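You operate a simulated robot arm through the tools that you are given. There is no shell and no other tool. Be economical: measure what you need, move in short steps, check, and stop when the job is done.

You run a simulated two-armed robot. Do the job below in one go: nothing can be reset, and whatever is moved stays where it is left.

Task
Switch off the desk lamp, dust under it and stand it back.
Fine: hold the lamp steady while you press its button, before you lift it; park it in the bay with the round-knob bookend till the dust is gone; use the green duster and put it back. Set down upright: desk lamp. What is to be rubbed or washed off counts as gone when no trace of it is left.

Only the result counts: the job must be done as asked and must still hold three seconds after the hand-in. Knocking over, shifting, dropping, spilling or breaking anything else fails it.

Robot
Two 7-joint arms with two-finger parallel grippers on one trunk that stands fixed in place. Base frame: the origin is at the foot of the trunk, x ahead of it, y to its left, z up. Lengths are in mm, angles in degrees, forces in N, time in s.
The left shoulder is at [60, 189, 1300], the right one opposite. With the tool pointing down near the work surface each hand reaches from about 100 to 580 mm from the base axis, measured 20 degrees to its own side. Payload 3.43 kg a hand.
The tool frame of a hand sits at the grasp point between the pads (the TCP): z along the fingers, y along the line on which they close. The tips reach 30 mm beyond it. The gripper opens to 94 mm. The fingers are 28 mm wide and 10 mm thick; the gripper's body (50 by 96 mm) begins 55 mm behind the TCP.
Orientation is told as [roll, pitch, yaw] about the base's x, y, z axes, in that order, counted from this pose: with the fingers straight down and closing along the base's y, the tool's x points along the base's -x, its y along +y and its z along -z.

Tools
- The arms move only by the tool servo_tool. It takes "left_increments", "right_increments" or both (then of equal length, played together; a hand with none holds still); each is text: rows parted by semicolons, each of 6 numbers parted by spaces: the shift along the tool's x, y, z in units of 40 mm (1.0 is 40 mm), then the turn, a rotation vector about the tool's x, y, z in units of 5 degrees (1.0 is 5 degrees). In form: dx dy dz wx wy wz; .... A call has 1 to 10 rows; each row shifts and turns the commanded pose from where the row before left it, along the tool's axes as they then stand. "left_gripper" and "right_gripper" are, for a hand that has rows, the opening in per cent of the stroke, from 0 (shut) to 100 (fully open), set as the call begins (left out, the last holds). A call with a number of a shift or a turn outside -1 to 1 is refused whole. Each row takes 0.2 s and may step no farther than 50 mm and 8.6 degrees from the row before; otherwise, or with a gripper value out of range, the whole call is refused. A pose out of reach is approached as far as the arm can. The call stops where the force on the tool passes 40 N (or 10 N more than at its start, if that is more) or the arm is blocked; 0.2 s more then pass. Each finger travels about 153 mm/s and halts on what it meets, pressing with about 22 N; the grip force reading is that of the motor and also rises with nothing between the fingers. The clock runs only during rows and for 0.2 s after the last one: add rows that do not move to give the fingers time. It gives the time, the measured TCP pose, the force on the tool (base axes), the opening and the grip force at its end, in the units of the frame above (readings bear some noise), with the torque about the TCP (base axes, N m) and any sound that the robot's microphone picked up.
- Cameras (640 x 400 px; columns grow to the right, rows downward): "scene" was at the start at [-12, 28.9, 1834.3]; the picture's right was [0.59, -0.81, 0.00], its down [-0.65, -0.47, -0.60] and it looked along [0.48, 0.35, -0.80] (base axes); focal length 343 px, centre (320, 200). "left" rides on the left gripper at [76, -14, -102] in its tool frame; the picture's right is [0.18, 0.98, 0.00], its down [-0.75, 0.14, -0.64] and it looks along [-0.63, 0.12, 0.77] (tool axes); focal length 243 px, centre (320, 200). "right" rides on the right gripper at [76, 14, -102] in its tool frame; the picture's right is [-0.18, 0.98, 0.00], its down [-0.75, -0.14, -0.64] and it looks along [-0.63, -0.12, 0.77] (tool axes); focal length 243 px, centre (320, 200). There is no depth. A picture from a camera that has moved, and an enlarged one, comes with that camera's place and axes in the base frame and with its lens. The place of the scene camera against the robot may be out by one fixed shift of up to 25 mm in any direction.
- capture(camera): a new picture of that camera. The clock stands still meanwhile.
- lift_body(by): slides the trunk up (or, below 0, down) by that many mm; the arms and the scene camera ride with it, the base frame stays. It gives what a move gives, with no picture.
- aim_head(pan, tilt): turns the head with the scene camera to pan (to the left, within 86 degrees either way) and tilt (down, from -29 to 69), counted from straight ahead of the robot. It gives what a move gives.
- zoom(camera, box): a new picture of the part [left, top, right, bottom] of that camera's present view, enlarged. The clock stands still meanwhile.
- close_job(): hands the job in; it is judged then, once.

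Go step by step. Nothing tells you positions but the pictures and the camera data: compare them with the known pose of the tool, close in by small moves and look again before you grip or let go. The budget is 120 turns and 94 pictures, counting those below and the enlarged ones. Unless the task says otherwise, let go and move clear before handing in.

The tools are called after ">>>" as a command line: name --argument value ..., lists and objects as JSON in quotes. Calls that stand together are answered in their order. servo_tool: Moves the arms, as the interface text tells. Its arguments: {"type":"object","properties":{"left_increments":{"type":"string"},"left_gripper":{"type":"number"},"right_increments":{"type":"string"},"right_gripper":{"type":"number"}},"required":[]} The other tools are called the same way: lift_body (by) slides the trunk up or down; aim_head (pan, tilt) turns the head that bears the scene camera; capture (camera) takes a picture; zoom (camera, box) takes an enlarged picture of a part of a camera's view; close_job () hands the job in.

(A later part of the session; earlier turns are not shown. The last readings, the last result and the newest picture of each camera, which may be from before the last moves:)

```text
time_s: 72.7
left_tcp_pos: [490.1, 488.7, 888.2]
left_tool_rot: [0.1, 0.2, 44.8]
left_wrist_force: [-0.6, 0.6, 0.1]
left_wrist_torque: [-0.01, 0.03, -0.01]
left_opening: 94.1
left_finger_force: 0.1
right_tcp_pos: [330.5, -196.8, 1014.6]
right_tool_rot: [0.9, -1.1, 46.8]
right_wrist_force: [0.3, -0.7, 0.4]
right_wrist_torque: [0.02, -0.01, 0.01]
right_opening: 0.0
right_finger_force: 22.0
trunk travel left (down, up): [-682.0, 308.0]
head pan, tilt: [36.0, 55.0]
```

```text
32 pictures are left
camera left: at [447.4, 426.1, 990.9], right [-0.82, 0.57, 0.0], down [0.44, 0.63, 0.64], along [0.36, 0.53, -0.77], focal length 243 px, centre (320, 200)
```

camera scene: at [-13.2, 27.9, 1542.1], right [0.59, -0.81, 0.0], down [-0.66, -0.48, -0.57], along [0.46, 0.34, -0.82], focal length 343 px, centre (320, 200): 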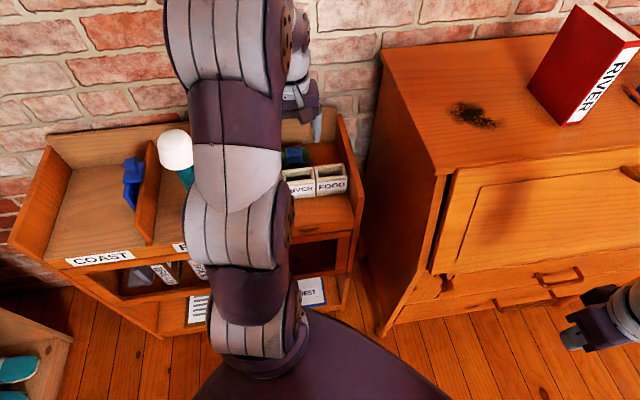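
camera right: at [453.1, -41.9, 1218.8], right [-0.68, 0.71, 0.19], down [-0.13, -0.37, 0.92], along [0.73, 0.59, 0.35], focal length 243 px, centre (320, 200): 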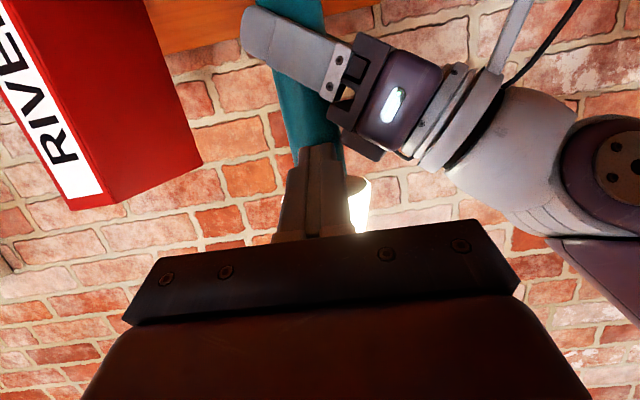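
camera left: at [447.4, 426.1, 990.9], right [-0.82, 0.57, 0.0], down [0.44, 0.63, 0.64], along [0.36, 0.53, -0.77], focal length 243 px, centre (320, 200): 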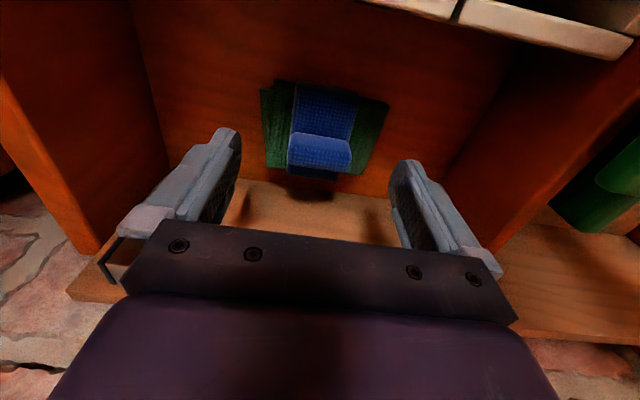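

Handle is centred between the fingers. Descending 40 mm so the tips sit beside the handle just above the pad, then closing.

>>> servo_tool --left_increments "-0.05 0 0.5 0 0 0;-0.03 0 0.45 0 0 0"

>>> capture --camera "left"

```text
time_s: 73.3
left_tcp_pos: [492.8, 492.4, 853.2]
left_tool_rot: [0.1, -0.3, 44.9]
left_wrist_force: [1.1, -0.4, 13.0]
left_wrist_torque: [-0.25, -0.22, -0.03]
left_opening: 94.2
left_finger_force: 0.0
right_tcp_pos: [327.8, -199.5, 1014.9]
right_tool_rot: [0.9, -1.3, 46.9]
right_wrist_force: [0.4, -0.2, 0.7]
right_wrist_torque: [0.01, 0.0, -0.02]
right_opening: 0.0
right_finger_force: 22.0
trunk travel left (down, up): [-682.0, 308.0]
head pan, tilt: [36.0, 55.0]
```

```text
31 pictures are left
camera left: at [447.6, 428.2, 954.8], right [-0.82, 0.57, 0.0], down [0.43, 0.63, 0.65], along [0.37, 0.53, -0.76], focal length 243 px, centre (320, 200)
```

left: 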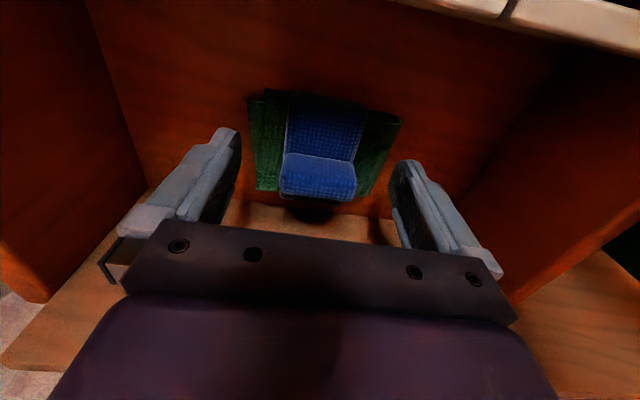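

Tips touched something at z≈823 (pad edge or floor). I'll raise 4 mm and close, watching the opening.

>>> servo_tool --left_increments "0 0 -0.17 0 0 0;0 0 0 0 0 0;0 0 0 0 0 0;0 0 0 0 0 0" --left_gripper 100

>>> servo_tool --left_increments "0 0 0 0 0 0;0 0 0 0 0 0;0 0 0 0 0 0" --left_gripper 0

>>> capture --camera "left"

```text
time_s: 74.3
left_tcp_pos: [492.0, 492.1, 857.1]
left_tool_rot: [0.1, 0.1, 44.9]
left_wrist_force: [0.3, -1.3, 0.7]
left_wrist_torque: [0.02, -0.03, 0.0]
left_opening: 94.0
left_finger_force: 0.1
right_tcp_pos: [328.6, -196.9, 1013.9]
right_tool_rot: [0.9, -1.1, 46.8]
right_wrist_force: [-1.1, 0.7, -0.3]
right_wrist_torque: [0.0, 0.01, 0.0]
right_opening: 0.1
right_finger_force: 22.1
trunk travel left (down, up): [-682.0, 308.0]
head pan, tilt: [36.0, 55.0]
```

```text
time_s: 75.1
left_tcp_pos: [492.1, 492.2, 855.8]
left_tool_rot: [0.1, 0.2, 44.8]
left_wrist_force: [0.3, -0.1, 0.7]
left_wrist_torque: [0.01, -0.06, -0.05]
left_opening: 43.1
left_finger_force: 22.6
right_tcp_pos: [329.5, -198.2, 1014.1]
right_tool_rot: [0.9, -1.1, 46.9]
right_wrist_force: [-0.2, 0.1, -0.1]
right_wrist_torque: [0.0, 0.01, -0.01]
right_opening: 0.0
right_finger_force: 21.7
trunk travel left (down, up): [-682.0, 308.0]
head pan, tilt: [36.0, 55.0]
```

```text
30 pictures are left
camera left: at [448.6, 429.1, 958.7], right [-0.82, 0.57, 0.0], down [0.44, 0.63, 0.64], along [0.36, 0.53, -0.77], focal length 243 px, centre (320, 200)
```

left: 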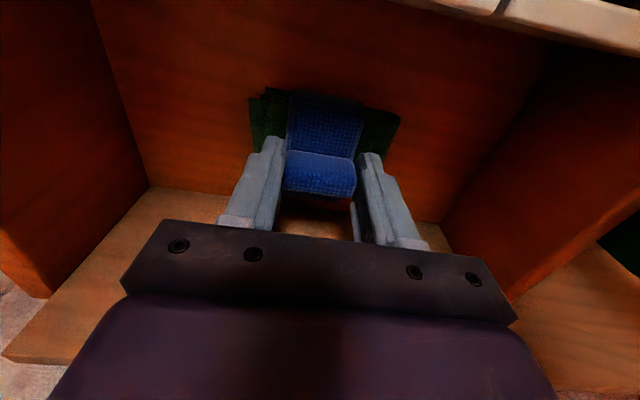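

Held by its blue handle (43 mm). A vertical hand won't reach the lamp spot, so I'll regrip here with the hand tilted 30° so the pad stays flat when reaching farther out.

>>> servo_tool --left_increments "0 0 0 0 0 0;0 0 0 0 0 0;0 0 -0.12 0 0 0;0 0 0 0 -1 0;0 0 0 0 -1 0;0 0 0 0 -1 0;0 0 0 0 -1 0;0 0 0 0 -1 0;0 0 0 0 -1 0" --left_gripper 100

>>> capture --camera "left"

```text
time_s: 77.1
left_tcp_pos: [492.9, 492.1, 862.3]
left_tool_rot: [0.1, -30.1, 44.7]
left_wrist_force: [0.3, 0.5, -0.6]
left_wrist_torque: [-0.01, -0.02, -0.02]
left_opening: 94.0
left_finger_force: 0.0
right_tcp_pos: [328.9, -197.5, 1014.5]
right_tool_rot: [0.9, -1.1, 46.9]
right_wrist_force: [-0.3, 0.1, -1.1]
right_wrist_torque: [0.02, 0.04, 0.01]
right_opening: 0.0
right_finger_force: 21.7
trunk travel left (down, up): [-682.0, 308.0]
head pan, tilt: [36.0, 55.0]
```

```text
29 pictures are left
camera left: at [420.0, 399.6, 912.1], right [-0.81, 0.59, -0.09], down [0.14, 0.33, 0.93], along [0.58, 0.74, -0.35], focal length 243 px, centre (320, 200)
```

left: 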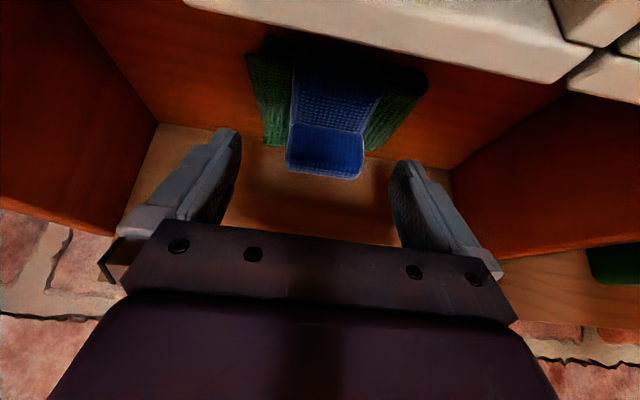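

The tilt is fine and the handle still sits between the fingers. Small correction (3 mm down, 5 mm back), then close and lift.

>>> servo_tool --left_increments "0.15 0 0.005 0 0 0"

>>> servo_tool --left_increments "0 0 0 0 0 0;0 0 0 0 0 0;0 0 0 0 0 0" --left_gripper 0

>>> servo_tool --left_increments "-0.25 0 -0.433 0 0 0;-0.5 0 -0.866 0 0 0;-0.5 0 -0.866 0 0 0"

>>> capture --camera "left"

```text
time_s: 77.5
left_tcp_pos: [490.2, 488.8, 857.3]
left_tool_rot: [0.0, -29.8, 44.7]
left_wrist_force: [0.1, -0.5, 0.0]
left_wrist_torque: [0.01, 0.04, 0.02]
left_opening: 93.9
left_finger_force: 0.1
right_tcp_pos: [329.8, -198.3, 1014.1]
right_tool_rot: [0.8, -1.2, 46.9]
right_wrist_force: [0.1, 0.1, -0.2]
right_wrist_torque: [0.01, -0.01, -0.03]
right_opening: 0.0
right_finger_force: 22.0
trunk travel left (down, up): [-682.0, 308.0]
head pan, tilt: [36.0, 55.0]
```

```text
time_s: 78.3
left_tcp_pos: [488.8, 487.9, 857.6]
left_tool_rot: [0.3, -29.8, 44.6]
left_wrist_force: [0.6, 0.7, 1.2]
left_wrist_torque: [-0.08, -0.08, 0.06]
left_opening: 43.2
left_finger_force: 22.2
right_tcp_pos: [329.7, -197.8, 1013.4]
right_tool_rot: [0.9, -1.1, 46.9]
right_wrist_force: [0.7, 0.8, -0.1]
right_wrist_torque: [0.03, 0.03, -0.02]
right_opening: 0.1
right_finger_force: 22.2
trunk travel left (down, up): [-682.0, 308.0]
head pan, tilt: [36.0, 55.0]
```

```text
time_s: 79.1
left_tcp_pos: [489.1, 488.7, 956.6]
left_tool_rot: [0.2, -29.7, 44.7]
left_wrist_force: [0.2, 0.0, 0.0]
left_wrist_torque: [-0.03, -0.01, 0.01]
left_opening: 0.0
left_finger_force: 22.3
right_tcp_pos: [329.5, -197.8, 1012.7]
right_tool_rot: [1.0, -1.2, 46.9]
right_wrist_force: [0.2, 0.0, -0.3]
right_wrist_torque: [-0.03, -0.01, -0.06]
right_opening: 0.0
right_finger_force: 21.7
trunk travel left (down, up): [-682.0, 308.0]
head pan, tilt: [36.0, 55.0]
```

```text
28 pictures are left
camera left: at [416.6, 395.9, 1007.2], right [-0.81, 0.59, -0.09], down [0.14, 0.33, 0.93], along [0.57, 0.74, -0.35], focal length 243 px, centre (320, 200)
```

left: 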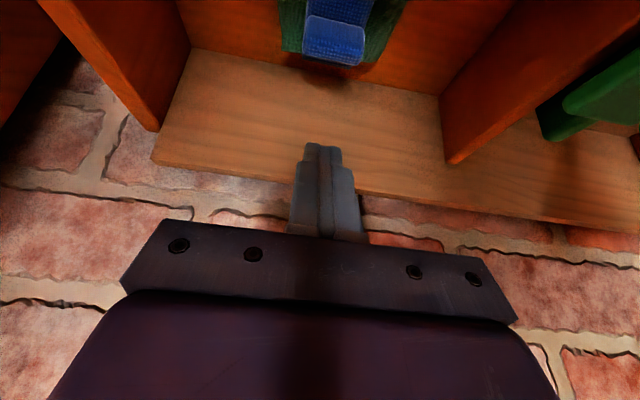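

The fingers slipped off the low handle; the duster seems still in place. The floor fixes at z≈794. Zooming on the duster for its true shape.

>>> zoom --camera "left" --box '[250, 0, 430, 100]'

>>> zoom --camera "scene" --box '[260, 120, 380, 220]'

```text
3.56 times, centred on (340, 50) of left
camera zoom: at [416.6, 395.9, 1007.2], right [-0.81, 0.59, -0.09], down [0.14, 0.33, 0.93], along [0.57, 0.74, -0.35], focal length 863 px, centre (249, 733)
```

zoom: 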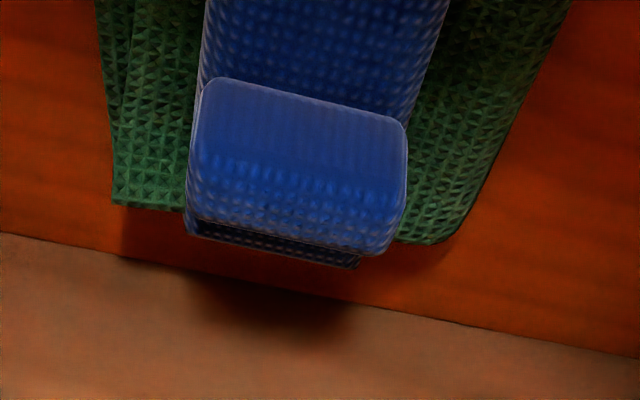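

```text
4.00 times, centred on (320, 170) of scene
camera zoom: at [-13.9, 27.1, 1542.0], right [0.59, -0.81, 0.0], down [-0.66, -0.48, -0.57], along [0.46, 0.34, -0.82], focal length 1371 px, centre (320, 320)
```

zoom: 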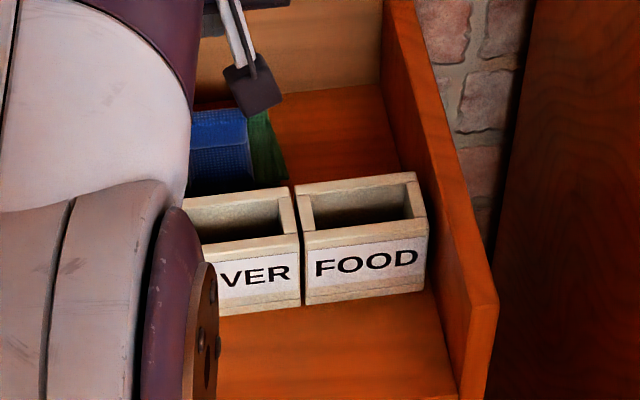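

The pad measures about 85×58 mm and ~29 mm thick, centred at u≈0, v≈695; the handle stands only ~12 mm proud. I'll instead grip the pad by its front and back sides (closing along v), so I back off and yaw the hand to −45°.

>>> servo_tool --left_increments "0.3 0 0 0 1 0;0.3 0 0 0 1 0;0.3 0 0 0 1 0;0.3 0 0 0 1 0;0.3 0 0 0 1 0;0.3 0 0 0 1 0" --left_gripper 100

>>> servo_tool --left_increments "0 0 0 0 0 1;0 0 0 0 0 1;0 0 0 0 0 1;0 0 0 0 0 1;0 0 0 0 0 1;0 0 0 0 0 1;0 0 0 0 0 1;0 0 0 0 0 1;0 0 0 0 0 1;0 0 0 0 0 1"

>>> servo_tool --left_increments "0 0 0 0 0 1;0 0 0 0 0 1;0 0 0 0 0 1;0 0 0 0 0 1;0 0 0 0 0 1;0 0 0 0 0 1;0 0 0 0 0 1;0 0 0 0 0 1"

>>> capture --camera "left"

>>> capture --camera "scene"

```text
time_s: 80.5
left_tcp_pos: [442.5, 441.0, 936.6]
left_tool_rot: [0.1, 0.3, 44.8]
left_wrist_force: [0.0, -0.6, 0.8]
left_wrist_torque: [0.0, 0.01, 0.04]
left_opening: 94.2
left_finger_force: 0.1
right_tcp_pos: [328.0, -196.9, 1013.2]
right_tool_rot: [0.9, -1.1, 46.9]
right_wrist_force: [0.7, 0.1, -0.1]
right_wrist_torque: [0.01, 0.0, -0.01]
right_opening: 0.1
right_finger_force: 22.1
trunk travel left (down, up): [-682.0, 308.0]
head pan, tilt: [36.0, 55.0]
```

```text
time_s: 82.7
left_tcp_pos: [442.2, 440.3, 937.6]
left_tool_rot: [-0.1, 0.1, -5.3]
left_wrist_force: [0.5, 0.0, 0.7]
left_wrist_torque: [-0.01, 0.03, 0.01]
left_opening: 93.7
left_finger_force: 0.0
right_tcp_pos: [330.1, -197.7, 1013.9]
right_tool_rot: [0.9, -1.1, 47.0]
right_wrist_force: [0.3, -0.2, -0.4]
right_wrist_torque: [-0.01, 0.0, 0.0]
right_opening: 0.0
right_finger_force: 22.3
trunk travel left (down, up): [-682.0, 308.0]
head pan, tilt: [36.0, 55.0]
```

```text
time_s: 84.5
left_tcp_pos: [441.7, 441.5, 937.2]
left_tool_rot: [-0.3, 0.2, -45.2]
left_wrist_force: [-0.3, 0.3, -0.1]
left_wrist_torque: [-0.03, -0.04, 0.02]
left_opening: 94.1
left_finger_force: 0.1
right_tcp_pos: [329.6, -196.8, 1014.3]
right_tool_rot: [0.9, -1.2, 46.8]
right_wrist_force: [0.5, 0.4, 0.1]
right_wrist_torque: [0.0, -0.04, 0.06]
right_opening: 0.0
right_finger_force: 21.8
trunk travel left (down, up): [-682.0, 308.0]
head pan, tilt: [36.0, 55.0]
```

```text
25 pictures are left
camera left: at [378.2, 486.0, 1039.0], right [0.57, 0.82, 0.0], down [0.63, -0.44, 0.64], along [0.52, -0.37, -0.77], focal length 243 px, centre (320, 200)
```

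left: 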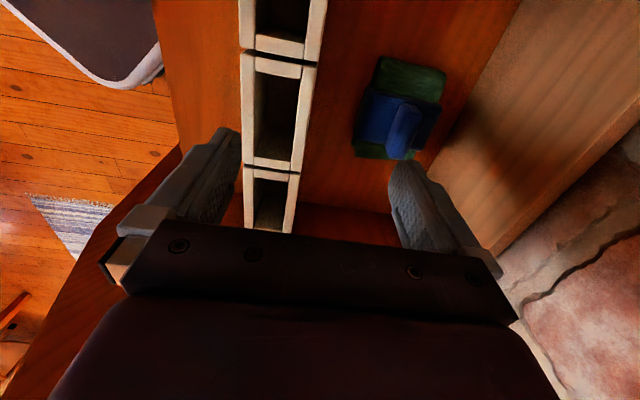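

```text
24 pictures are left
camera scene: at [-13.4, 27.7, 1542.1], right [0.59, -0.81, 0.0], down [-0.66, -0.48, -0.57], along [0.46, 0.34, -0.82], focal length 343 px, centre (320, 200)
```

scene: 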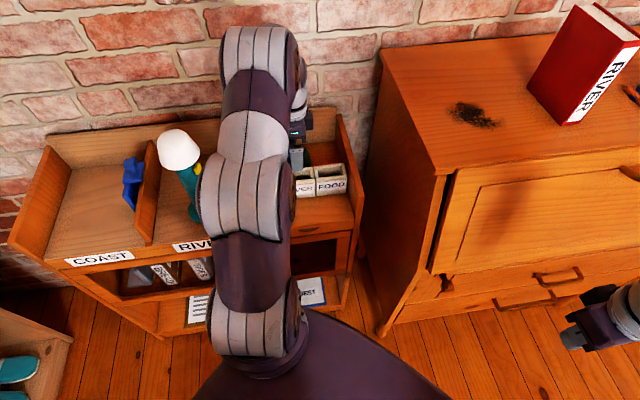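

Seen from the side, the pad spans v≈665–724, u≈−46…44. I'll lean the hand 15°, centre over it and hover before descending to grip the pad's sides.

>>> servo_tool --left_increments "0 0.58 0 0 -1 0;0 0.58 0 0 -1 0;0 0.58 0 0 -1 0;0.27 0 0.7 0 0 0;0.27 0 0.7 0 0 0"

>>> capture --camera "left"

```text
time_s: 85.7
left_tcp_pos: [486.5, 496.3, 876.5]
left_tool_rot: [-0.2, -14.9, -45.2]
left_wrist_force: [-0.5, -0.4, 0.2]
left_wrist_torque: [-0.01, 0.02, 0.02]
left_opening: 93.7
left_finger_force: 0.1
right_tcp_pos: [329.8, -198.0, 1014.8]
right_tool_rot: [0.9, -1.1, 46.9]
right_wrist_force: [-0.7, -0.3, -0.1]
right_wrist_torque: [-0.02, 0.0, 0.02]
right_opening: 0.0
right_finger_force: 21.7
trunk travel left (down, up): [-682.0, 308.0]
head pan, tilt: [36.0, 55.0]
```

```text
23 pictures are left
camera left: at [406.0, 558.0, 954.6], right [0.57, 0.82, -0.05], down [0.5, -0.3, 0.81], along [0.65, -0.49, -0.58], focal length 243 px, centre (320, 200)
```

left: 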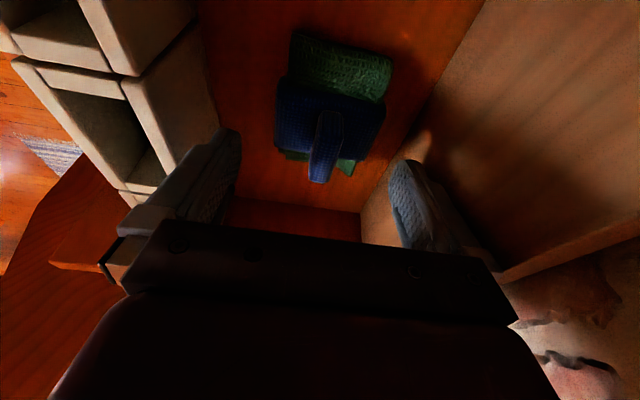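

Now the handle shows as a thin fin on a blue plate over the green pad. I'll go down around the pad's sides, gripping them, with a 4 mm shift toward the wall.

>>> servo_tool --left_increments "0 0.1 0 0 0 0;0.135 0 0.5 0 0 0;0.12 0 0.45 0 0 0"

>>> servo_tool --left_increments "0 0 0 0 0 0;0 0 0 0 0 0;0 0 0 0 0 0" --left_gripper 0

>>> capture --camera "left"

```text
time_s: 86.5
left_tcp_pos: [487.4, 496.7, 837.2]
left_tool_rot: [-0.2, -14.9, -45.3]
left_wrist_force: [-0.4, 0.3, -0.5]
left_wrist_torque: [0.0, 0.0, 0.01]
left_opening: 94.1
left_finger_force: 0.1
right_tcp_pos: [329.5, -197.4, 1015.0]
right_tool_rot: [1.0, -1.2, 47.0]
right_wrist_force: [-0.3, 0.6, 0.3]
right_wrist_torque: [-0.02, 0.0, 0.02]
right_opening: 0.1
right_finger_force: 22.3
trunk travel left (down, up): [-682.0, 308.0]
head pan, tilt: [36.0, 55.0]
```

```text
time_s: 87.3
left_tcp_pos: [487.3, 496.0, 836.9]
left_tool_rot: [-0.2, -14.8, -45.2]
left_wrist_force: [-0.8, -0.3, -0.5]
left_wrist_torque: [-0.03, -0.03, -0.01]
left_opening: 63.2
left_finger_force: 22.5
right_tcp_pos: [329.6, -197.3, 1013.6]
right_tool_rot: [0.8, -1.1, 46.9]
right_wrist_force: [0.6, -0.4, 0.0]
right_wrist_torque: [0.01, 0.04, 0.0]
right_opening: 0.2
right_finger_force: 21.5
trunk travel left (down, up): [-682.0, 308.0]
head pan, tilt: [36.0, 55.0]
```

```text
22 pictures are left
camera left: at [407.4, 557.9, 915.8], right [0.57, 0.82, -0.05], down [0.5, -0.3, 0.81], along [0.65, -0.49, -0.58], focal length 243 px, centre (320, 200)
```

left: 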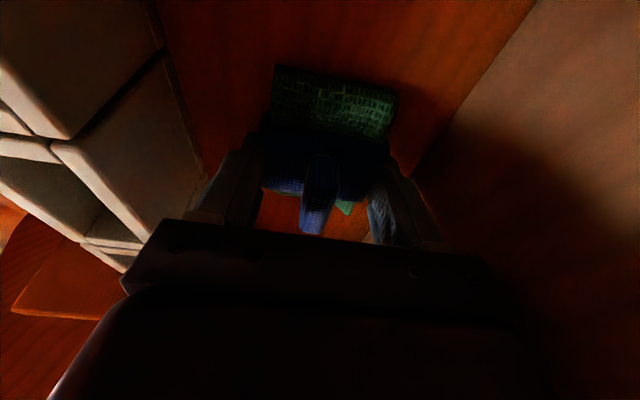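

Gripped at 63 mm across the pad. Lifting gently and checking the opening.

>>> servo_tool --left_increments "-0.13 0 -0.48 0 0 0;-0.26 0 -0.966 0 0 0;-0.26 0 -0.966 0 0 0"

>>> capture --camera "left"

```text
time_s: 88.1
left_tcp_pos: [486.0, 496.8, 934.8]
left_tool_rot: [-0.3, -14.8, -45.1]
left_wrist_force: [-0.1, 0.2, -0.9]
left_wrist_torque: [0.0, -0.02, 0.04]
left_opening: 63.5
left_finger_force: 22.0
right_tcp_pos: [330.4, -196.6, 1013.6]
right_tool_rot: [0.9, -1.0, 47.0]
right_wrist_force: [0.1, 0.2, 0.7]
right_wrist_torque: [-0.03, 0.01, 0.01]
right_opening: 0.0
right_finger_force: 21.6
trunk travel left (down, up): [-682.0, 308.0]
head pan, tilt: [36.0, 55.0]
```

```text
21 pictures are left
camera left: at [407.2, 558.3, 1014.9], right [0.57, 0.82, -0.05], down [0.5, -0.3, 0.81], along [0.65, -0.49, -0.58], focal length 243 px, centre (320, 200)
```

left: 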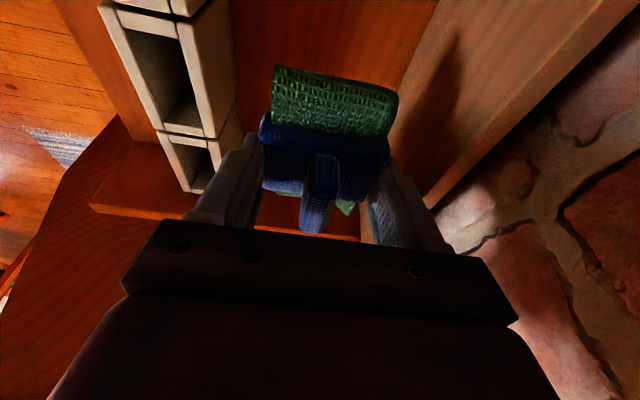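

Duster is held. Raising the trunk and carrying it across to above the dust patch, which I take to be around (608, 100).

>>> lift_body --by 290

>>> servo_tool --left_increments "-0.787 -0.5525 0.212 0 0 0;-0.787 -0.5525 0.212 0 0 0;-0.787 -0.5525 0.212 0 0 0;-0.787 -0.5525 0.212 0 0 0;-0.787 -0.5525 0.212 0 0 0;-0.787 -0.5525 0.212 0 0 0;-0.787 -0.5525 0.212 0 0 0;-0.787 -0.5525 0.212 0 0 0;-0.787 -0.5525 0.212 0 0 0"

>>> servo_tool --left_increments "0 0 0 -0.26 0 -0.966;0 0 0 -0.26 0 -0.966;0 0 0 -0.26 0 -0.966;0 0 0 -0.26 0 -0.966;0 0 0 -0.26 0 -0.966;0 0 0 -0.26 0 -0.966;0 0 0 -0.26 0 -0.966"

>>> aim_head --pan 10 --tilt 50

>>> capture --camera "scene"

```text
time_s: 91.0
left_tcp_pos: [488.9, 497.1, 1227.1]
left_tool_rot: [-0.1, -14.9, -45.2]
left_wrist_force: [0.4, 0.3, -0.7]
left_wrist_torque: [0.04, 0.02, -0.01]
left_opening: 63.3
left_finger_force: 22.1
right_tcp_pos: [330.7, -197.4, 1303.4]
right_tool_rot: [1.0, -1.1, 46.9]
right_wrist_force: [-0.6, 0.2, -0.6]
right_wrist_torque: [0.03, -0.01, 0.01]
right_opening: 0.0
right_finger_force: 22.0
trunk travel left (down, up): [-972.0, 18.0]
head pan, tilt: [36.0, 55.0]
```

```text
time_s: 93.0
left_tcp_pos: [555.8, 146.5, 1225.6]
left_tool_rot: [-0.1, -14.7, -45.0]
left_wrist_force: [0.4, -0.3, -0.9]
left_wrist_torque: [0.05, -0.01, 0.01]
left_opening: 63.5
left_finger_force: 22.1
right_tcp_pos: [330.4, -198.6, 1303.9]
right_tool_rot: [1.0, -1.1, 46.8]
right_wrist_force: [0.7, 0.0, -0.3]
right_wrist_torque: [0.0, -0.01, 0.05]
right_opening: 0.0
right_finger_force: 22.1
trunk travel left (down, up): [-972.0, 18.0]
head pan, tilt: [36.0, 55.0]
```

```text
time_s: 94.6
left_tcp_pos: [554.3, 149.8, 1225.0]
left_tool_rot: [0.0, -14.8, -10.2]
left_wrist_force: [-0.2, 0.2, -0.8]
left_wrist_torque: [-0.01, -0.04, 0.02]
left_opening: 63.5
left_finger_force: 22.2
right_tcp_pos: [330.1, -197.1, 1304.3]
right_tool_rot: [0.9, -1.1, 46.9]
right_wrist_force: [-0.9, 0.5, -0.1]
right_wrist_torque: [0.01, 0.0, 0.01]
right_opening: 0.0
right_finger_force: 22.1
trunk travel left (down, up): [-972.0, 18.0]
head pan, tilt: [36.0, 55.0]
```

```text
time_s: 95.5
left_tcp_pos: [552.9, 148.4, 1225.7]
left_tool_rot: [0.0, -14.9, -10.2]
left_wrist_force: [-0.6, 0.3, -0.5]
left_wrist_torque: [-0.03, 0.02, 0.0]
left_opening: 63.3
left_finger_force: 22.1
right_tcp_pos: [330.1, -197.0, 1303.2]
right_tool_rot: [0.9, -1.1, 47.0]
right_wrist_force: [0.5, 0.4, -0.4]
right_wrist_torque: [-0.02, 0.0, -0.01]
right_opening: 0.0
right_finger_force: 22.1
trunk travel left (down, up): [-972.0, 18.0]
head pan, tilt: [10.0, 50.0]
```

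```text
20 pictures are left
camera scene: at [4.3, -1.2, 1838.6], right [0.17, -0.98, 0.0], down [-0.75, -0.13, -0.64], along [0.63, 0.11, -0.77], focal length 343 px, centre (320, 200)
```

scene: 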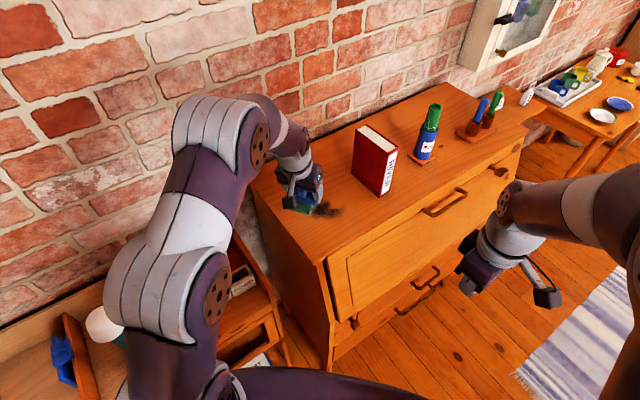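

In place above the near-left of the patch. Descending to just above the dresser top.

>>> servo_tool --left_increments "0.221 0 0.821 0 0 0;0.221 0 0.821 0 0 0;0.195 0 0.724 0 0 0"

>>> servo_tool --left_increments "0.02 0 0.073 0 0 0"

>>> servo_tool --left_increments "0.02 0 0.073 0 0 0"

>>> servo_tool --left_increments "0.02 0 0.073 0 0 0"

```text
time_s: 96.3
left_tcp_pos: [553.2, 148.5, 1125.6]
left_tool_rot: [0.1, -14.8, -10.2]
left_wrist_force: [0.0, -0.5, -1.1]
left_wrist_torque: [0.0, 0.01, 0.01]
left_opening: 63.4
left_finger_force: 22.0
right_tcp_pos: [331.3, -196.9, 1304.3]
right_tool_rot: [0.9, -1.1, 46.9]
right_wrist_force: [1.2, 0.5, 0.1]
right_wrist_torque: [0.01, 0.01, -0.01]
right_opening: 0.1
right_finger_force: 22.1
trunk travel left (down, up): [-972.0, 18.0]
head pan, tilt: [10.0, 50.0]
```

```text
time_s: 96.7
left_tcp_pos: [553.0, 148.5, 1123.3]
left_tool_rot: [0.0, -14.9, -10.2]
left_wrist_force: [0.6, -0.1, 0.0]
left_wrist_torque: [0.0, 0.02, -0.03]
left_opening: 63.2
left_finger_force: 21.9
right_tcp_pos: [329.9, -197.1, 1304.0]
right_tool_rot: [0.9, -1.1, 46.9]
right_wrist_force: [-1.2, 0.1, -0.4]
right_wrist_torque: [0.0, -0.01, 0.01]
right_opening: 0.0
right_finger_force: 22.1
trunk travel left (down, up): [-972.0, 18.0]
head pan, tilt: [10.0, 50.0]
```

```text
time_s: 97.1
left_tcp_pos: [554.0, 149.3, 1122.3]
left_tool_rot: [0.1, -15.0, -10.2]
left_wrist_force: [-0.4, 1.8, 5.0]
left_wrist_torque: [-0.12, 0.1, 0.01]
left_opening: 63.0
left_finger_force: 21.8
right_tcp_pos: [328.3, -197.2, 1304.3]
right_tool_rot: [0.9, -1.1, 46.9]
right_wrist_force: [-0.1, 0.1, 0.9]
right_wrist_torque: [-0.02, 0.0, -0.02]
right_opening: 0.0
right_finger_force: 22.4
trunk travel left (down, up): [-972.0, 18.0]
head pan, tilt: [10.0, 50.0]
```

```text
time_s: 97.5
left_tcp_pos: [552.8, 149.7, 1120.7]
left_tool_rot: [0.2, -15.2, -10.2]
left_wrist_force: [1.6, 2.4, 20.4]
left_wrist_torque: [-0.09, 0.15, -0.1]
left_opening: 63.2
left_finger_force: 21.6
right_tcp_pos: [328.7, -197.7, 1304.1]
right_tool_rot: [0.9, -1.2, 46.9]
right_wrist_force: [-0.1, -0.5, -0.5]
right_wrist_torque: [-0.03, 0.0, 0.02]
right_opening: 0.0
right_finger_force: 21.7
trunk travel left (down, up): [-972.0, 18.0]
head pan, tilt: [10.0, 50.0]
```

Contact at z≈1122, now 20 N; easing to about 8–10 N and wiping in lanes.

>>> servo_tool --left_increments "-0.009 0 -0.034 0 0 0;-0.7245 0 0.195 0 0 0;-0.7245 0 0.195 0 0 0;-0.7245 0 0.195 0 0 0;0 -0.65 0 0 0 0;0.7245 0 -0.195 0 0 0;0.7245 0 -0.195 0 0 0;0.7245 0 -0.195 0 0 0"

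```text
time_s: 99.3
left_tcp_pos: [547.0, 125.5, 1119.8]
left_tool_rot: [0.1, -14.9, -10.2]
left_wrist_force: [3.4, 3.1, 14.0]
left_wrist_torque: [0.02, -0.41, -0.09]
left_opening: 63.3
left_finger_force: 22.1
right_tcp_pos: [329.2, -198.5, 1304.7]
right_tool_rot: [0.9, -1.1, 47.0]
right_wrist_force: [-0.2, -0.3, 0.3]
right_wrist_torque: [0.01, -0.01, 0.02]
right_opening: 0.3
right_finger_force: 21.9
trunk travel left (down, up): [-972.0, 18.0]
head pan, tilt: [10.0, 50.0]
```

Contact held steady at about 14 N. Doing the next two lanes.

>>> servo_tool --left_increments "0 -0.65 0 0 0 0;-0.7245 0 0.195 0 0 0;-0.7245 0 0.195 0 0 0;-0.7245 0 0.195 0 0 0;0 -0.65 0 0 0 0;0.7245 0 -0.195 0 0 0;0.7245 0 -0.195 0 0 0;0.7245 0 -0.195 0 0 0"

>>> zoom --camera "scene" --box '[240, 130, 400, 250]'

```text
time_s: 101.1
left_tcp_pos: [538.0, 72.0, 1120.1]
left_tool_rot: [0.1, -14.8, -10.2]
left_wrist_force: [1.1, 1.9, 9.9]
left_wrist_torque: [-0.14, -0.38, 0.01]
left_opening: 63.4
left_finger_force: 22.3
right_tcp_pos: [328.5, -197.4, 1304.2]
right_tool_rot: [0.9, -1.2, 47.0]
right_wrist_force: [0.6, 0.3, 0.0]
right_wrist_torque: [0.01, -0.01, 0.02]
right_opening: 0.0
right_finger_force: 22.2
trunk travel left (down, up): [-972.0, 18.0]
head pan, tilt: [10.0, 50.0]
```

```text
3.33 times, centred on (320, 190) of scene
camera zoom: at [2.9, -1.3, 1838.5], right [0.17, -0.98, 0.0], down [-0.75, -0.13, -0.64], along [0.63, 0.11, -0.77], focal length 1143 px, centre (320, 233)
```

zoom: 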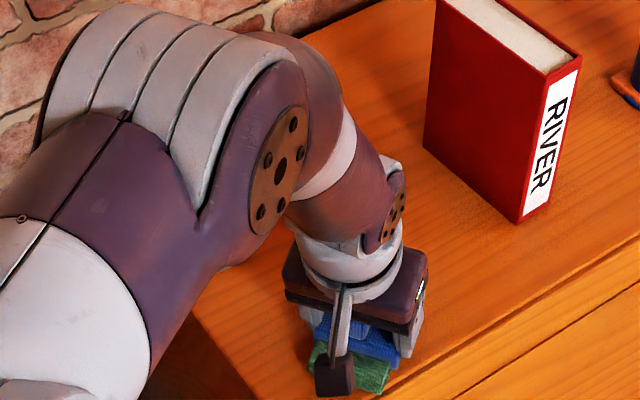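

Visible area looks clean. A second pass with offset lanes reaching a little farther, then I'll lift and inspect.

>>> servo_tool --left_increments "0 0.4 0 0 0 0;-0.85 0 0.229 0 0 0;-0.85 0 0.229 0 0 0;-0.85 0 0.229 0 0 0;0 0.6 0 0 0 0;0.85 0 -0.229 0 0 0;0.85 0 -0.229 0 0 0;0 0.6 0 0 0 0;-0.85 0 0.229 0 0 0;-0.85 0 0.229 0 0 0"

>>> servo_tool --left_increments "0 0.4 0 0 0 0;0.85 0 -0.229 0 0 0;0.85 0 -0.229 0 0 0;0.6 0 -0.16 0 0 0;-0.26 0 -0.966 0 0 0;-0.26 0 -0.966 0 0 0;0.85 0 -0.229 0 0 0;0.85 0.5 -0.229 0 0 0;0 1 0 0 0 0;0 1 0 0 0 0"

>>> zoom --camera "scene" --box '[240, 130, 400, 250]'

```text
time_s: 103.3
left_tcp_pos: [653.4, 117.0, 1120.7]
left_tool_rot: [0.1, -14.9, -10.2]
left_wrist_force: [0.6, -1.9, 5.0]
left_wrist_torque: [-0.09, 0.08, 0.04]
left_opening: 63.4
left_finger_force: 22.1
right_tcp_pos: [328.6, -198.1, 1304.3]
right_tool_rot: [0.9, -1.1, 46.9]
right_wrist_force: [0.1, -0.7, -0.3]
right_wrist_torque: [0.01, 0.0, 0.0]
right_opening: 0.0
right_finger_force: 22.2
trunk travel left (down, up): [-972.0, 18.0]
head pan, tilt: [10.0, 50.0]
```

```text
time_s: 105.5
left_tcp_pos: [513.4, 260.7, 1199.6]
left_tool_rot: [0.0, -14.8, -10.1]
left_wrist_force: [0.5, 0.5, -1.7]
left_wrist_torque: [0.0, -0.01, -0.02]
left_opening: 63.2
left_finger_force: 22.5
right_tcp_pos: [330.2, -195.9, 1303.1]
right_tool_rot: [1.0, -1.1, 46.9]
right_wrist_force: [-0.8, -0.3, -0.3]
right_wrist_torque: [0.0, -0.01, 0.03]
right_opening: 0.0
right_finger_force: 22.3
trunk travel left (down, up): [-972.0, 18.0]
head pan, tilt: [10.0, 50.0]
```

```text
3.33 times, centred on (320, 190) of scene
camera zoom: at [5.8, 0.8, 1838.6], right [0.17, -0.98, 0.0], down [-0.76, -0.13, -0.64], along [0.63, 0.11, -0.77], focal length 1143 px, centre (320, 233)
```

zoom: 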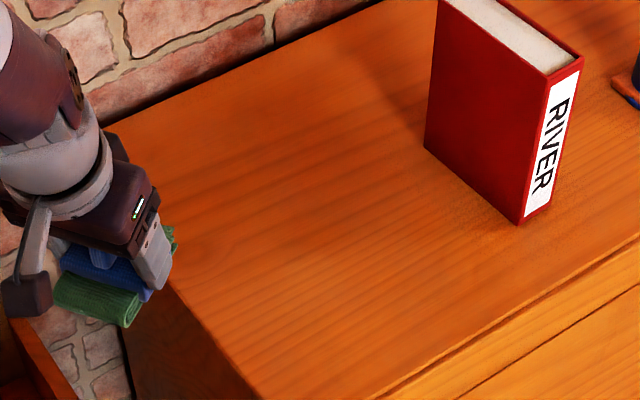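

No trace of dust remains. Returning the duster: turning back to yaw −45° and moving over its place.

>>> servo_tool --left_increments "0 0 0 0.26 0 0.966;0 0 0 0.26 0 0.966;0 0 0 0.26 0 0.966;0 0 0 0.26 0 0.966;0 0 0 0.26 0 0.966;0 0 0 0.26 0 0.966;0 0 0 0.26 0 0.966"

>>> servo_tool --left_increments "0.743 0.616 -0.2 0 0 0;0.743 0.616 -0.2 0 0 0;0.743 0.616 -0.2 0 0 0;0.743 0.616 -0.2 0 0 0;0.743 0.616 -0.2 0 0 0;0.743 0.616 -0.2 0 0 0"

>>> lift_body --by -230

>>> capture --camera "left"

```text
time_s: 107.1
left_tcp_pos: [512.8, 260.1, 1200.7]
left_tool_rot: [-0.1, -14.9, -45.2]
left_wrist_force: [0.0, 0.5, -0.9]
left_wrist_torque: [-0.02, 0.0, -0.02]
left_opening: 63.3
left_finger_force: 22.5
right_tcp_pos: [330.0, -197.1, 1304.3]
right_tool_rot: [0.9, -1.2, 46.9]
right_wrist_force: [0.0, 0.1, 0.3]
right_wrist_torque: [0.02, 0.0, -0.03]
right_opening: 0.0
right_finger_force: 22.2
trunk travel left (down, up): [-972.0, 18.0]
head pan, tilt: [10.0, 50.0]
```

```text
time_s: 108.5
left_tcp_pos: [486.8, 496.9, 1200.8]
left_tool_rot: [-0.2, -14.9, -45.2]
left_wrist_force: [0.0, 1.2, -0.9]
left_wrist_torque: [0.02, 0.04, -0.04]
left_opening: 63.3
left_finger_force: 22.4
right_tcp_pos: [330.2, -196.6, 1303.3]
right_tool_rot: [0.9, -1.1, 46.9]
right_wrist_force: [0.0, -0.3, 0.0]
right_wrist_torque: [-0.02, -0.02, 0.01]
right_opening: 0.0
right_finger_force: 21.8
trunk travel left (down, up): [-972.0, 18.0]
head pan, tilt: [10.0, 50.0]
```

```text
time_s: 110.9
left_tcp_pos: [485.7, 495.8, 972.8]
left_tool_rot: [-0.1, -15.0, -45.2]
left_wrist_force: [0.2, -0.2, -0.9]
left_wrist_torque: [0.01, 0.03, 0.01]
left_opening: 63.2
left_finger_force: 21.6
right_tcp_pos: [330.0, -197.0, 1073.8]
right_tool_rot: [0.9, -1.2, 47.0]
right_wrist_force: [0.3, 0.5, 0.0]
right_wrist_torque: [0.02, 0.02, -0.01]
right_opening: 0.0
right_finger_force: 22.2
trunk travel left (down, up): [-742.0, 248.0]
head pan, tilt: [10.0, 50.0]
```

```text
17 pictures are left
camera left: at [406.0, 556.6, 1050.9], right [0.57, 0.82, -0.05], down [0.5, -0.3, 0.81], along [0.65, -0.49, -0.58], focal length 243 px, centre (320, 200)
```

left: 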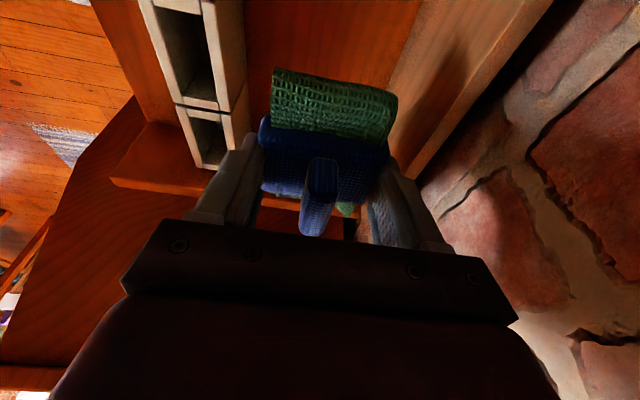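

Right over its original place. Lowering the rest, then feeling for contact near TCP z≈837.

>>> lift_body --by -60

>>> servo_tool --left_increments "0.22 0 0.82 0 0 0;0.2 0 0.74 0 0 0"

>>> servo_tool --left_increments "0.013 0 0.048 0 0 0;0.013 0 0.048 0 0 0"

```text
time_s: 111.9
left_tcp_pos: [486.1, 495.6, 911.3]
left_tool_rot: [-0.1, -14.9, -45.2]
left_wrist_force: [-0.7, 0.3, -0.5]
left_wrist_torque: [-0.01, -0.02, -0.01]
left_opening: 63.2
left_finger_force: 21.8
right_tcp_pos: [330.1, -197.4, 1012.8]
right_tool_rot: [0.9, -1.2, 46.8]
right_wrist_force: [0.2, 0.2, 0.3]
right_wrist_torque: [0.01, -0.02, 0.03]
right_opening: 0.0
right_finger_force: 21.1
trunk travel left (down, up): [-682.0, 308.0]
head pan, tilt: [10.0, 50.0]
```

```text
time_s: 112.5
left_tcp_pos: [486.3, 495.8, 847.8]
left_tool_rot: [-0.2, -14.9, -45.2]
left_wrist_force: [-0.5, 0.5, -0.8]
left_wrist_torque: [-0.03, -0.03, -0.03]
left_opening: 63.5
left_finger_force: 21.6
right_tcp_pos: [329.4, -196.8, 1014.2]
right_tool_rot: [0.8, -1.1, 46.8]
right_wrist_force: [0.0, 0.8, -0.2]
right_wrist_torque: [0.02, -0.03, 0.02]
right_opening: 0.2
right_finger_force: 22.1
trunk travel left (down, up): [-682.0, 308.0]
head pan, tilt: [10.0, 50.0]
```

```text
time_s: 113.1
left_tcp_pos: [486.8, 496.4, 842.9]
left_tool_rot: [-0.1, -14.8, -45.2]
left_wrist_force: [0.0, 0.3, -1.1]
left_wrist_torque: [0.01, -0.01, -0.01]
left_opening: 63.1
left_finger_force: 22.0
right_tcp_pos: [329.7, -196.8, 1014.1]
right_tool_rot: [0.8, -1.1, 47.0]
right_wrist_force: [-0.1, 0.7, -1.0]
right_wrist_torque: [0.0, 0.01, -0.01]
right_opening: 0.0
right_finger_force: 21.9
trunk travel left (down, up): [-682.0, 308.0]
head pan, tilt: [10.0, 50.0]
```

>>> servo_tool --left_increments "0.013 0 0.048 0 0 0;0.013 0 0.048 0 0 0"

>>> servo_tool --left_increments "0.01 0 0.036 0 0 0"

```text
time_s: 113.7
left_tcp_pos: [486.1, 495.5, 839.2]
left_tool_rot: [-0.1, -14.8, -45.1]
left_wrist_force: [-0.5, -0.1, -1.0]
left_wrist_torque: [0.0, -0.03, 0.0]
left_opening: 63.4
left_finger_force: 21.6
right_tcp_pos: [329.3, -198.5, 1014.1]
right_tool_rot: [0.9, -1.1, 46.9]
right_wrist_force: [0.0, -0.6, 0.6]
right_wrist_torque: [0.02, 0.01, 0.0]
right_opening: 0.0
right_finger_force: 22.1
trunk travel left (down, up): [-682.0, 308.0]
head pan, tilt: [10.0, 50.0]
```

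```text
time_s: 114.1
left_tcp_pos: [486.3, 496.7, 837.5]
left_tool_rot: [-0.1, -14.8, -45.1]
left_wrist_force: [0.0, 0.7, -0.6]
left_wrist_torque: [-0.01, 0.03, 0.02]
left_opening: 63.4
left_finger_force: 22.2
right_tcp_pos: [329.3, -197.0, 1014.3]
right_tool_rot: [0.9, -1.1, 46.9]
right_wrist_force: [0.1, 0.2, -0.7]
right_wrist_torque: [0.01, 0.01, 0.02]
right_opening: 0.0
right_finger_force: 22.0
trunk travel left (down, up): [-682.0, 308.0]
head pan, tilt: [10.0, 50.0]
```

At the original grip height with just about no load; 1 mm more for contact, then releasing and rising clear.

>>> servo_tool --left_increments "0.008 0 0.029 0 0 0"

>>> servo_tool --left_increments "0 0 0 0 0 0;0 0 0 0 0 0;0 0 0 0 0 0" --left_gripper 100

>>> servo_tool --left_increments "-0.2 0 -0.75 0 0 0;-0.26 0 -0.966 0 0 0;-0.26 0 -0.966 0 0 0"

>>> capture --camera "left"

```text
time_s: 114.5
left_tcp_pos: [486.7, 494.6, 836.6]
left_tool_rot: [-0.2, -14.8, -45.3]
left_wrist_force: [0.4, 1.2, -0.8]
left_wrist_torque: [-0.03, 0.0, 0.02]
left_opening: 63.4
left_finger_force: 21.9
right_tcp_pos: [329.9, -197.3, 1014.6]
right_tool_rot: [1.0, -1.1, 46.9]
right_wrist_force: [0.2, 0.7, 0.3]
right_wrist_torque: [0.02, -0.01, 0.0]
right_opening: 0.3
right_finger_force: 21.9
trunk travel left (down, up): [-682.0, 308.0]
head pan, tilt: [10.0, 50.0]
```

```text
time_s: 115.3
left_tcp_pos: [486.5, 495.3, 836.4]
left_tool_rot: [-0.2, -14.9, -45.2]
left_wrist_force: [-0.9, 0.1, -0.6]
left_wrist_torque: [0.03, 0.02, -0.01]
left_opening: 94.0
left_finger_force: 0.1
right_tcp_pos: [329.6, -197.9, 1014.9]
right_tool_rot: [0.9, -1.1, 46.9]
right_wrist_force: [0.5, 0.6, 1.7]
right_wrist_torque: [0.01, -0.01, -0.02]
right_opening: 0.0
right_finger_force: 21.6
trunk travel left (down, up): [-682.0, 308.0]
head pan, tilt: [10.0, 50.0]
```

```text
time_s: 116.1
left_tcp_pos: [484.2, 494.6, 945.3]
left_tool_rot: [-0.2, -14.9, -45.1]
left_wrist_force: [0.3, -0.2, 0.4]
left_wrist_torque: [0.0, 0.03, 0.0]
left_opening: 93.9
left_finger_force: 0.1
left hand out of reach, approached as far as the arm can: row 3
right_tcp_pos: [330.6, -198.4, 1013.7]
right_tool_rot: [0.8, -1.2, 46.9]
right_wrist_force: [0.2, 0.7, -0.6]
right_wrist_torque: [-0.02, 0.02, 0.01]
right_opening: 0.2
right_finger_force: 22.1
trunk travel left (down, up): [-682.0, 308.0]
head pan, tilt: [10.0, 50.0]
```

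```text
16 pictures are left
camera left: at [403.3, 554.7, 1024.0], right [0.57, 0.82, -0.05], down [0.5, -0.3, 0.81], along [0.65, -0.49, -0.58], focal length 243 px, centre (320, 200)
```

left: 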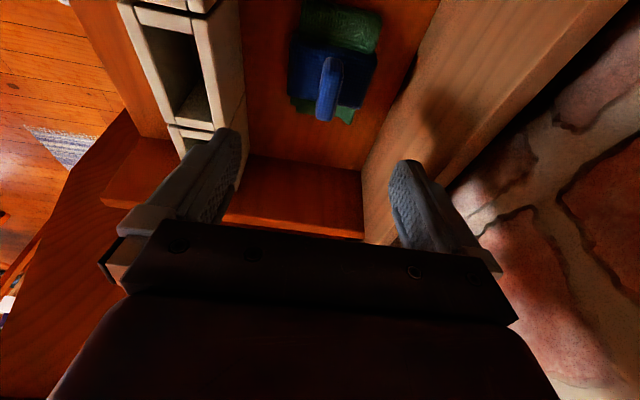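

Duster is back in its place. Now swinging the left hand back toward the parked lamp: retreat, rise, and yaw to 45°.

>>> servo_tool --left_increments "0 -0.6 -0.4 0 1 0;0 -0.6 -0.4 0 1 0;0 -0.6 -0.4 0 1 0;0 -0.9 -0.2 0 0 0;0 -0.9 -0.2 0 0 0;0 -0.9 -0.2 0 0 0;0 -0.9 -0.2 0 0 0;0 -0.9 -0.2 0 0 0"

>>> servo_tool --left_increments "0 0 0 0 0 -1;0 0 0 0 0 -1;0 0 0 0 0 -1;0 0 0 0 0 -1;0 0 0 0 0 -1;0 0 0 0 0 -1;0 0 0 0 0 -1;0 0 0 0 0 -1;0 0 0 0 0 -1"

>>> servo_tool --left_increments "0 0 0 0 0 -1;0 0 0 0 0 -1;0 0 0 0 0 -1;0 0 0 0 0 -1;0 0 0 0 0 -1;0 0 0 0 0 -1;0 0 0 0 0 -1;0 0 0 0 0 -1;0 0 0 0 0 -1"

```text
time_s: 117.9
left_tcp_pos: [297.1, 321.6, 1032.5]
left_tool_rot: [0.1, 0.1, -45.2]
left_wrist_force: [-0.4, 0.5, 0.2]
left_wrist_torque: [0.03, 0.02, 0.03]
left_opening: 94.0
left_finger_force: 0.0
right_tcp_pos: [328.2, -198.0, 1013.2]
right_tool_rot: [0.9, -1.2, 46.9]
right_wrist_force: [0.0, 0.0, -0.2]
right_wrist_torque: [0.01, -0.01, 0.01]
right_opening: 0.0
right_finger_force: 22.2
trunk travel left (down, up): [-682.0, 308.0]
head pan, tilt: [10.0, 50.0]
```

```text
time_s: 119.9
left_tcp_pos: [299.5, 321.9, 1032.5]
left_tool_rot: [0.0, 0.2, -0.1]
left_wrist_force: [-0.3, 1.6, -0.4]
left_wrist_torque: [-0.01, 0.0, 0.01]
left_opening: 94.1
left_finger_force: 0.1
right_tcp_pos: [329.7, -196.8, 1014.2]
right_tool_rot: [0.9, -1.0, 46.9]
right_wrist_force: [0.2, 0.3, 0.2]
right_wrist_torque: [-0.01, 0.02, 0.02]
right_opening: 0.0
right_finger_force: 21.7
trunk travel left (down, up): [-682.0, 308.0]
head pan, tilt: [10.0, 50.0]
```

```text
time_s: 121.9
left_tcp_pos: [299.6, 322.0, 1032.4]
left_tool_rot: [0.2, 0.1, 44.9]
left_wrist_force: [0.8, -0.1, -1.0]
left_wrist_torque: [-0.01, 0.02, -0.01]
left_opening: 93.9
left_finger_force: 0.2
right_tcp_pos: [329.0, -198.1, 1014.0]
right_tool_rot: [0.8, -1.1, 46.8]
right_wrist_force: [0.5, -0.1, -0.6]
right_wrist_torque: [0.02, 0.01, -0.01]
right_opening: 0.0
right_finger_force: 22.2
trunk travel left (down, up): [-682.0, 308.0]
head pan, tilt: [10.0, 50.0]
```

>>> servo_tool --left_increments "0.06 0.95 0 0 0 0;0.06 0.95 0 0 0 0;0.06 0.95 0 0 0 0;0.06 0.95 0 0 0 0;0.06 0.95 0 0 0 0;0.06 0.95 0 0 0 0;0 0 0 0 -1 0;0 0 0 0 -1 0;0 0 0 0 -1 0;0 0 0 0 -1 0" --left_gripper 100

>>> servo_tool --left_increments "0 0 0 0 -1 0;0 0 0 0 -1 0;0 0 0 0 -1 0;0 0 0 0 -1 0;0 0 0 0 -1 0;0 0 0 0 -1 0;0 0 0 0 -1 0"

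>>> capture --camera "left"

```text
time_s: 124.1
left_tcp_pos: [127.9, 472.6, 1034.3]
left_tool_rot: [0.2, -20.1, 44.8]
left_wrist_force: [-0.3, 0.4, 0.3]
left_wrist_torque: [0.0, -0.01, 0.03]
left_opening: 93.9
left_finger_force: 0.1
right_tcp_pos: [329.5, -198.2, 1012.6]
right_tool_rot: [1.0, -1.1, 47.0]
right_wrist_force: [-0.7, 0.1, -0.8]
right_wrist_torque: [0.02, 0.01, 0.01]
right_opening: 0.0
right_finger_force: 22.3
trunk travel left (down, up): [-682.0, 308.0]
head pan, tilt: [10.0, 50.0]
```

```text
time_s: 125.7
left_tcp_pos: [128.4, 473.6, 1033.5]
left_tool_rot: [0.2, -55.0, 44.6]
left_wrist_force: [0.8, 0.0, 0.8]
left_wrist_torque: [0.0, -0.01, 0.02]
left_opening: 93.9
left_finger_force: 0.0
right_tcp_pos: [329.7, -196.5, 1013.5]
right_tool_rot: [0.9, -1.1, 46.8]
right_wrist_force: [-0.2, 0.0, -0.2]
right_wrist_torque: [0.0, 0.03, -0.01]
right_opening: 0.1
right_finger_force: 21.4
trunk travel left (down, up): [-682.0, 308.0]
head pan, tilt: [10.0, 50.0]
```

```text
15 pictures are left
camera left: at [48.1, 372.9, 1029.2], right [-0.77, 0.62, -0.15], down [-0.16, 0.03, 0.99], along [0.62, 0.78, 0.08], focal length 243 px, centre (320, 200)
```

left: 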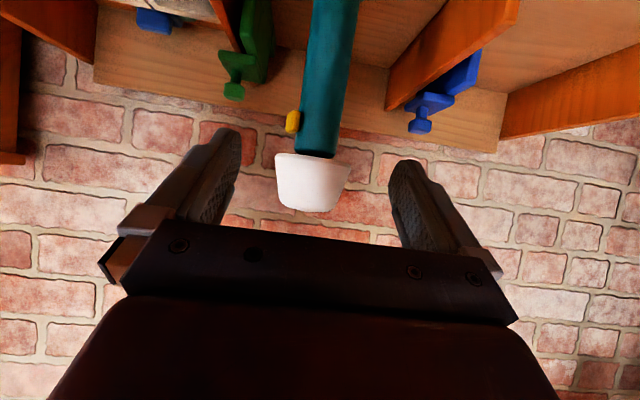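

Lamp is square between the fingers. Dropping onto the earlier withdrawal line and advancing along it to the grip pose.

>>> servo_tool --left_increments "0.49 0.03 0.34 0 0 0;0.49 0.03 0.34 0 0 0;0 0 0.9 0 0 0;0 0 0.9 0 0 0;0 0 0.9 0 0 0"

>>> capture --camera "left"

```text
time_s: 126.9
left_tcp_pos: [188.7, 536.3, 923.1]
left_tool_rot: [0.3, -55.0, 44.7]
left_wrist_force: [-0.1, 0.0, -0.9]
left_wrist_torque: [0.0, 0.02, 0.02]
left_opening: 94.0
left_finger_force: 0.0
right_tcp_pos: [330.2, -197.1, 1015.1]
right_tool_rot: [0.9, -0.9, 47.0]
right_wrist_force: [0.3, -0.7, -0.9]
right_wrist_torque: [-0.02, 0.0, -0.02]
right_opening: 0.0
right_finger_force: 22.2
trunk travel left (down, up): [-682.0, 308.0]
head pan, tilt: [10.0, 50.0]
```

```text
14 pictures are left
camera left: at [107.6, 437.1, 919.4], right [-0.77, 0.62, -0.15], down [-0.16, 0.03, 0.99], along [0.62, 0.78, 0.08], focal length 243 px, centre (320, 200)
```

left: 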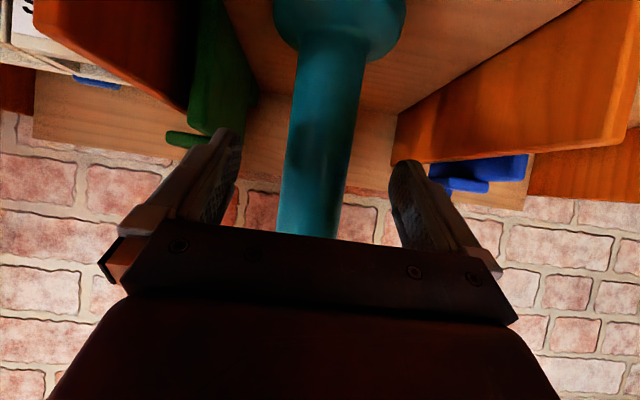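

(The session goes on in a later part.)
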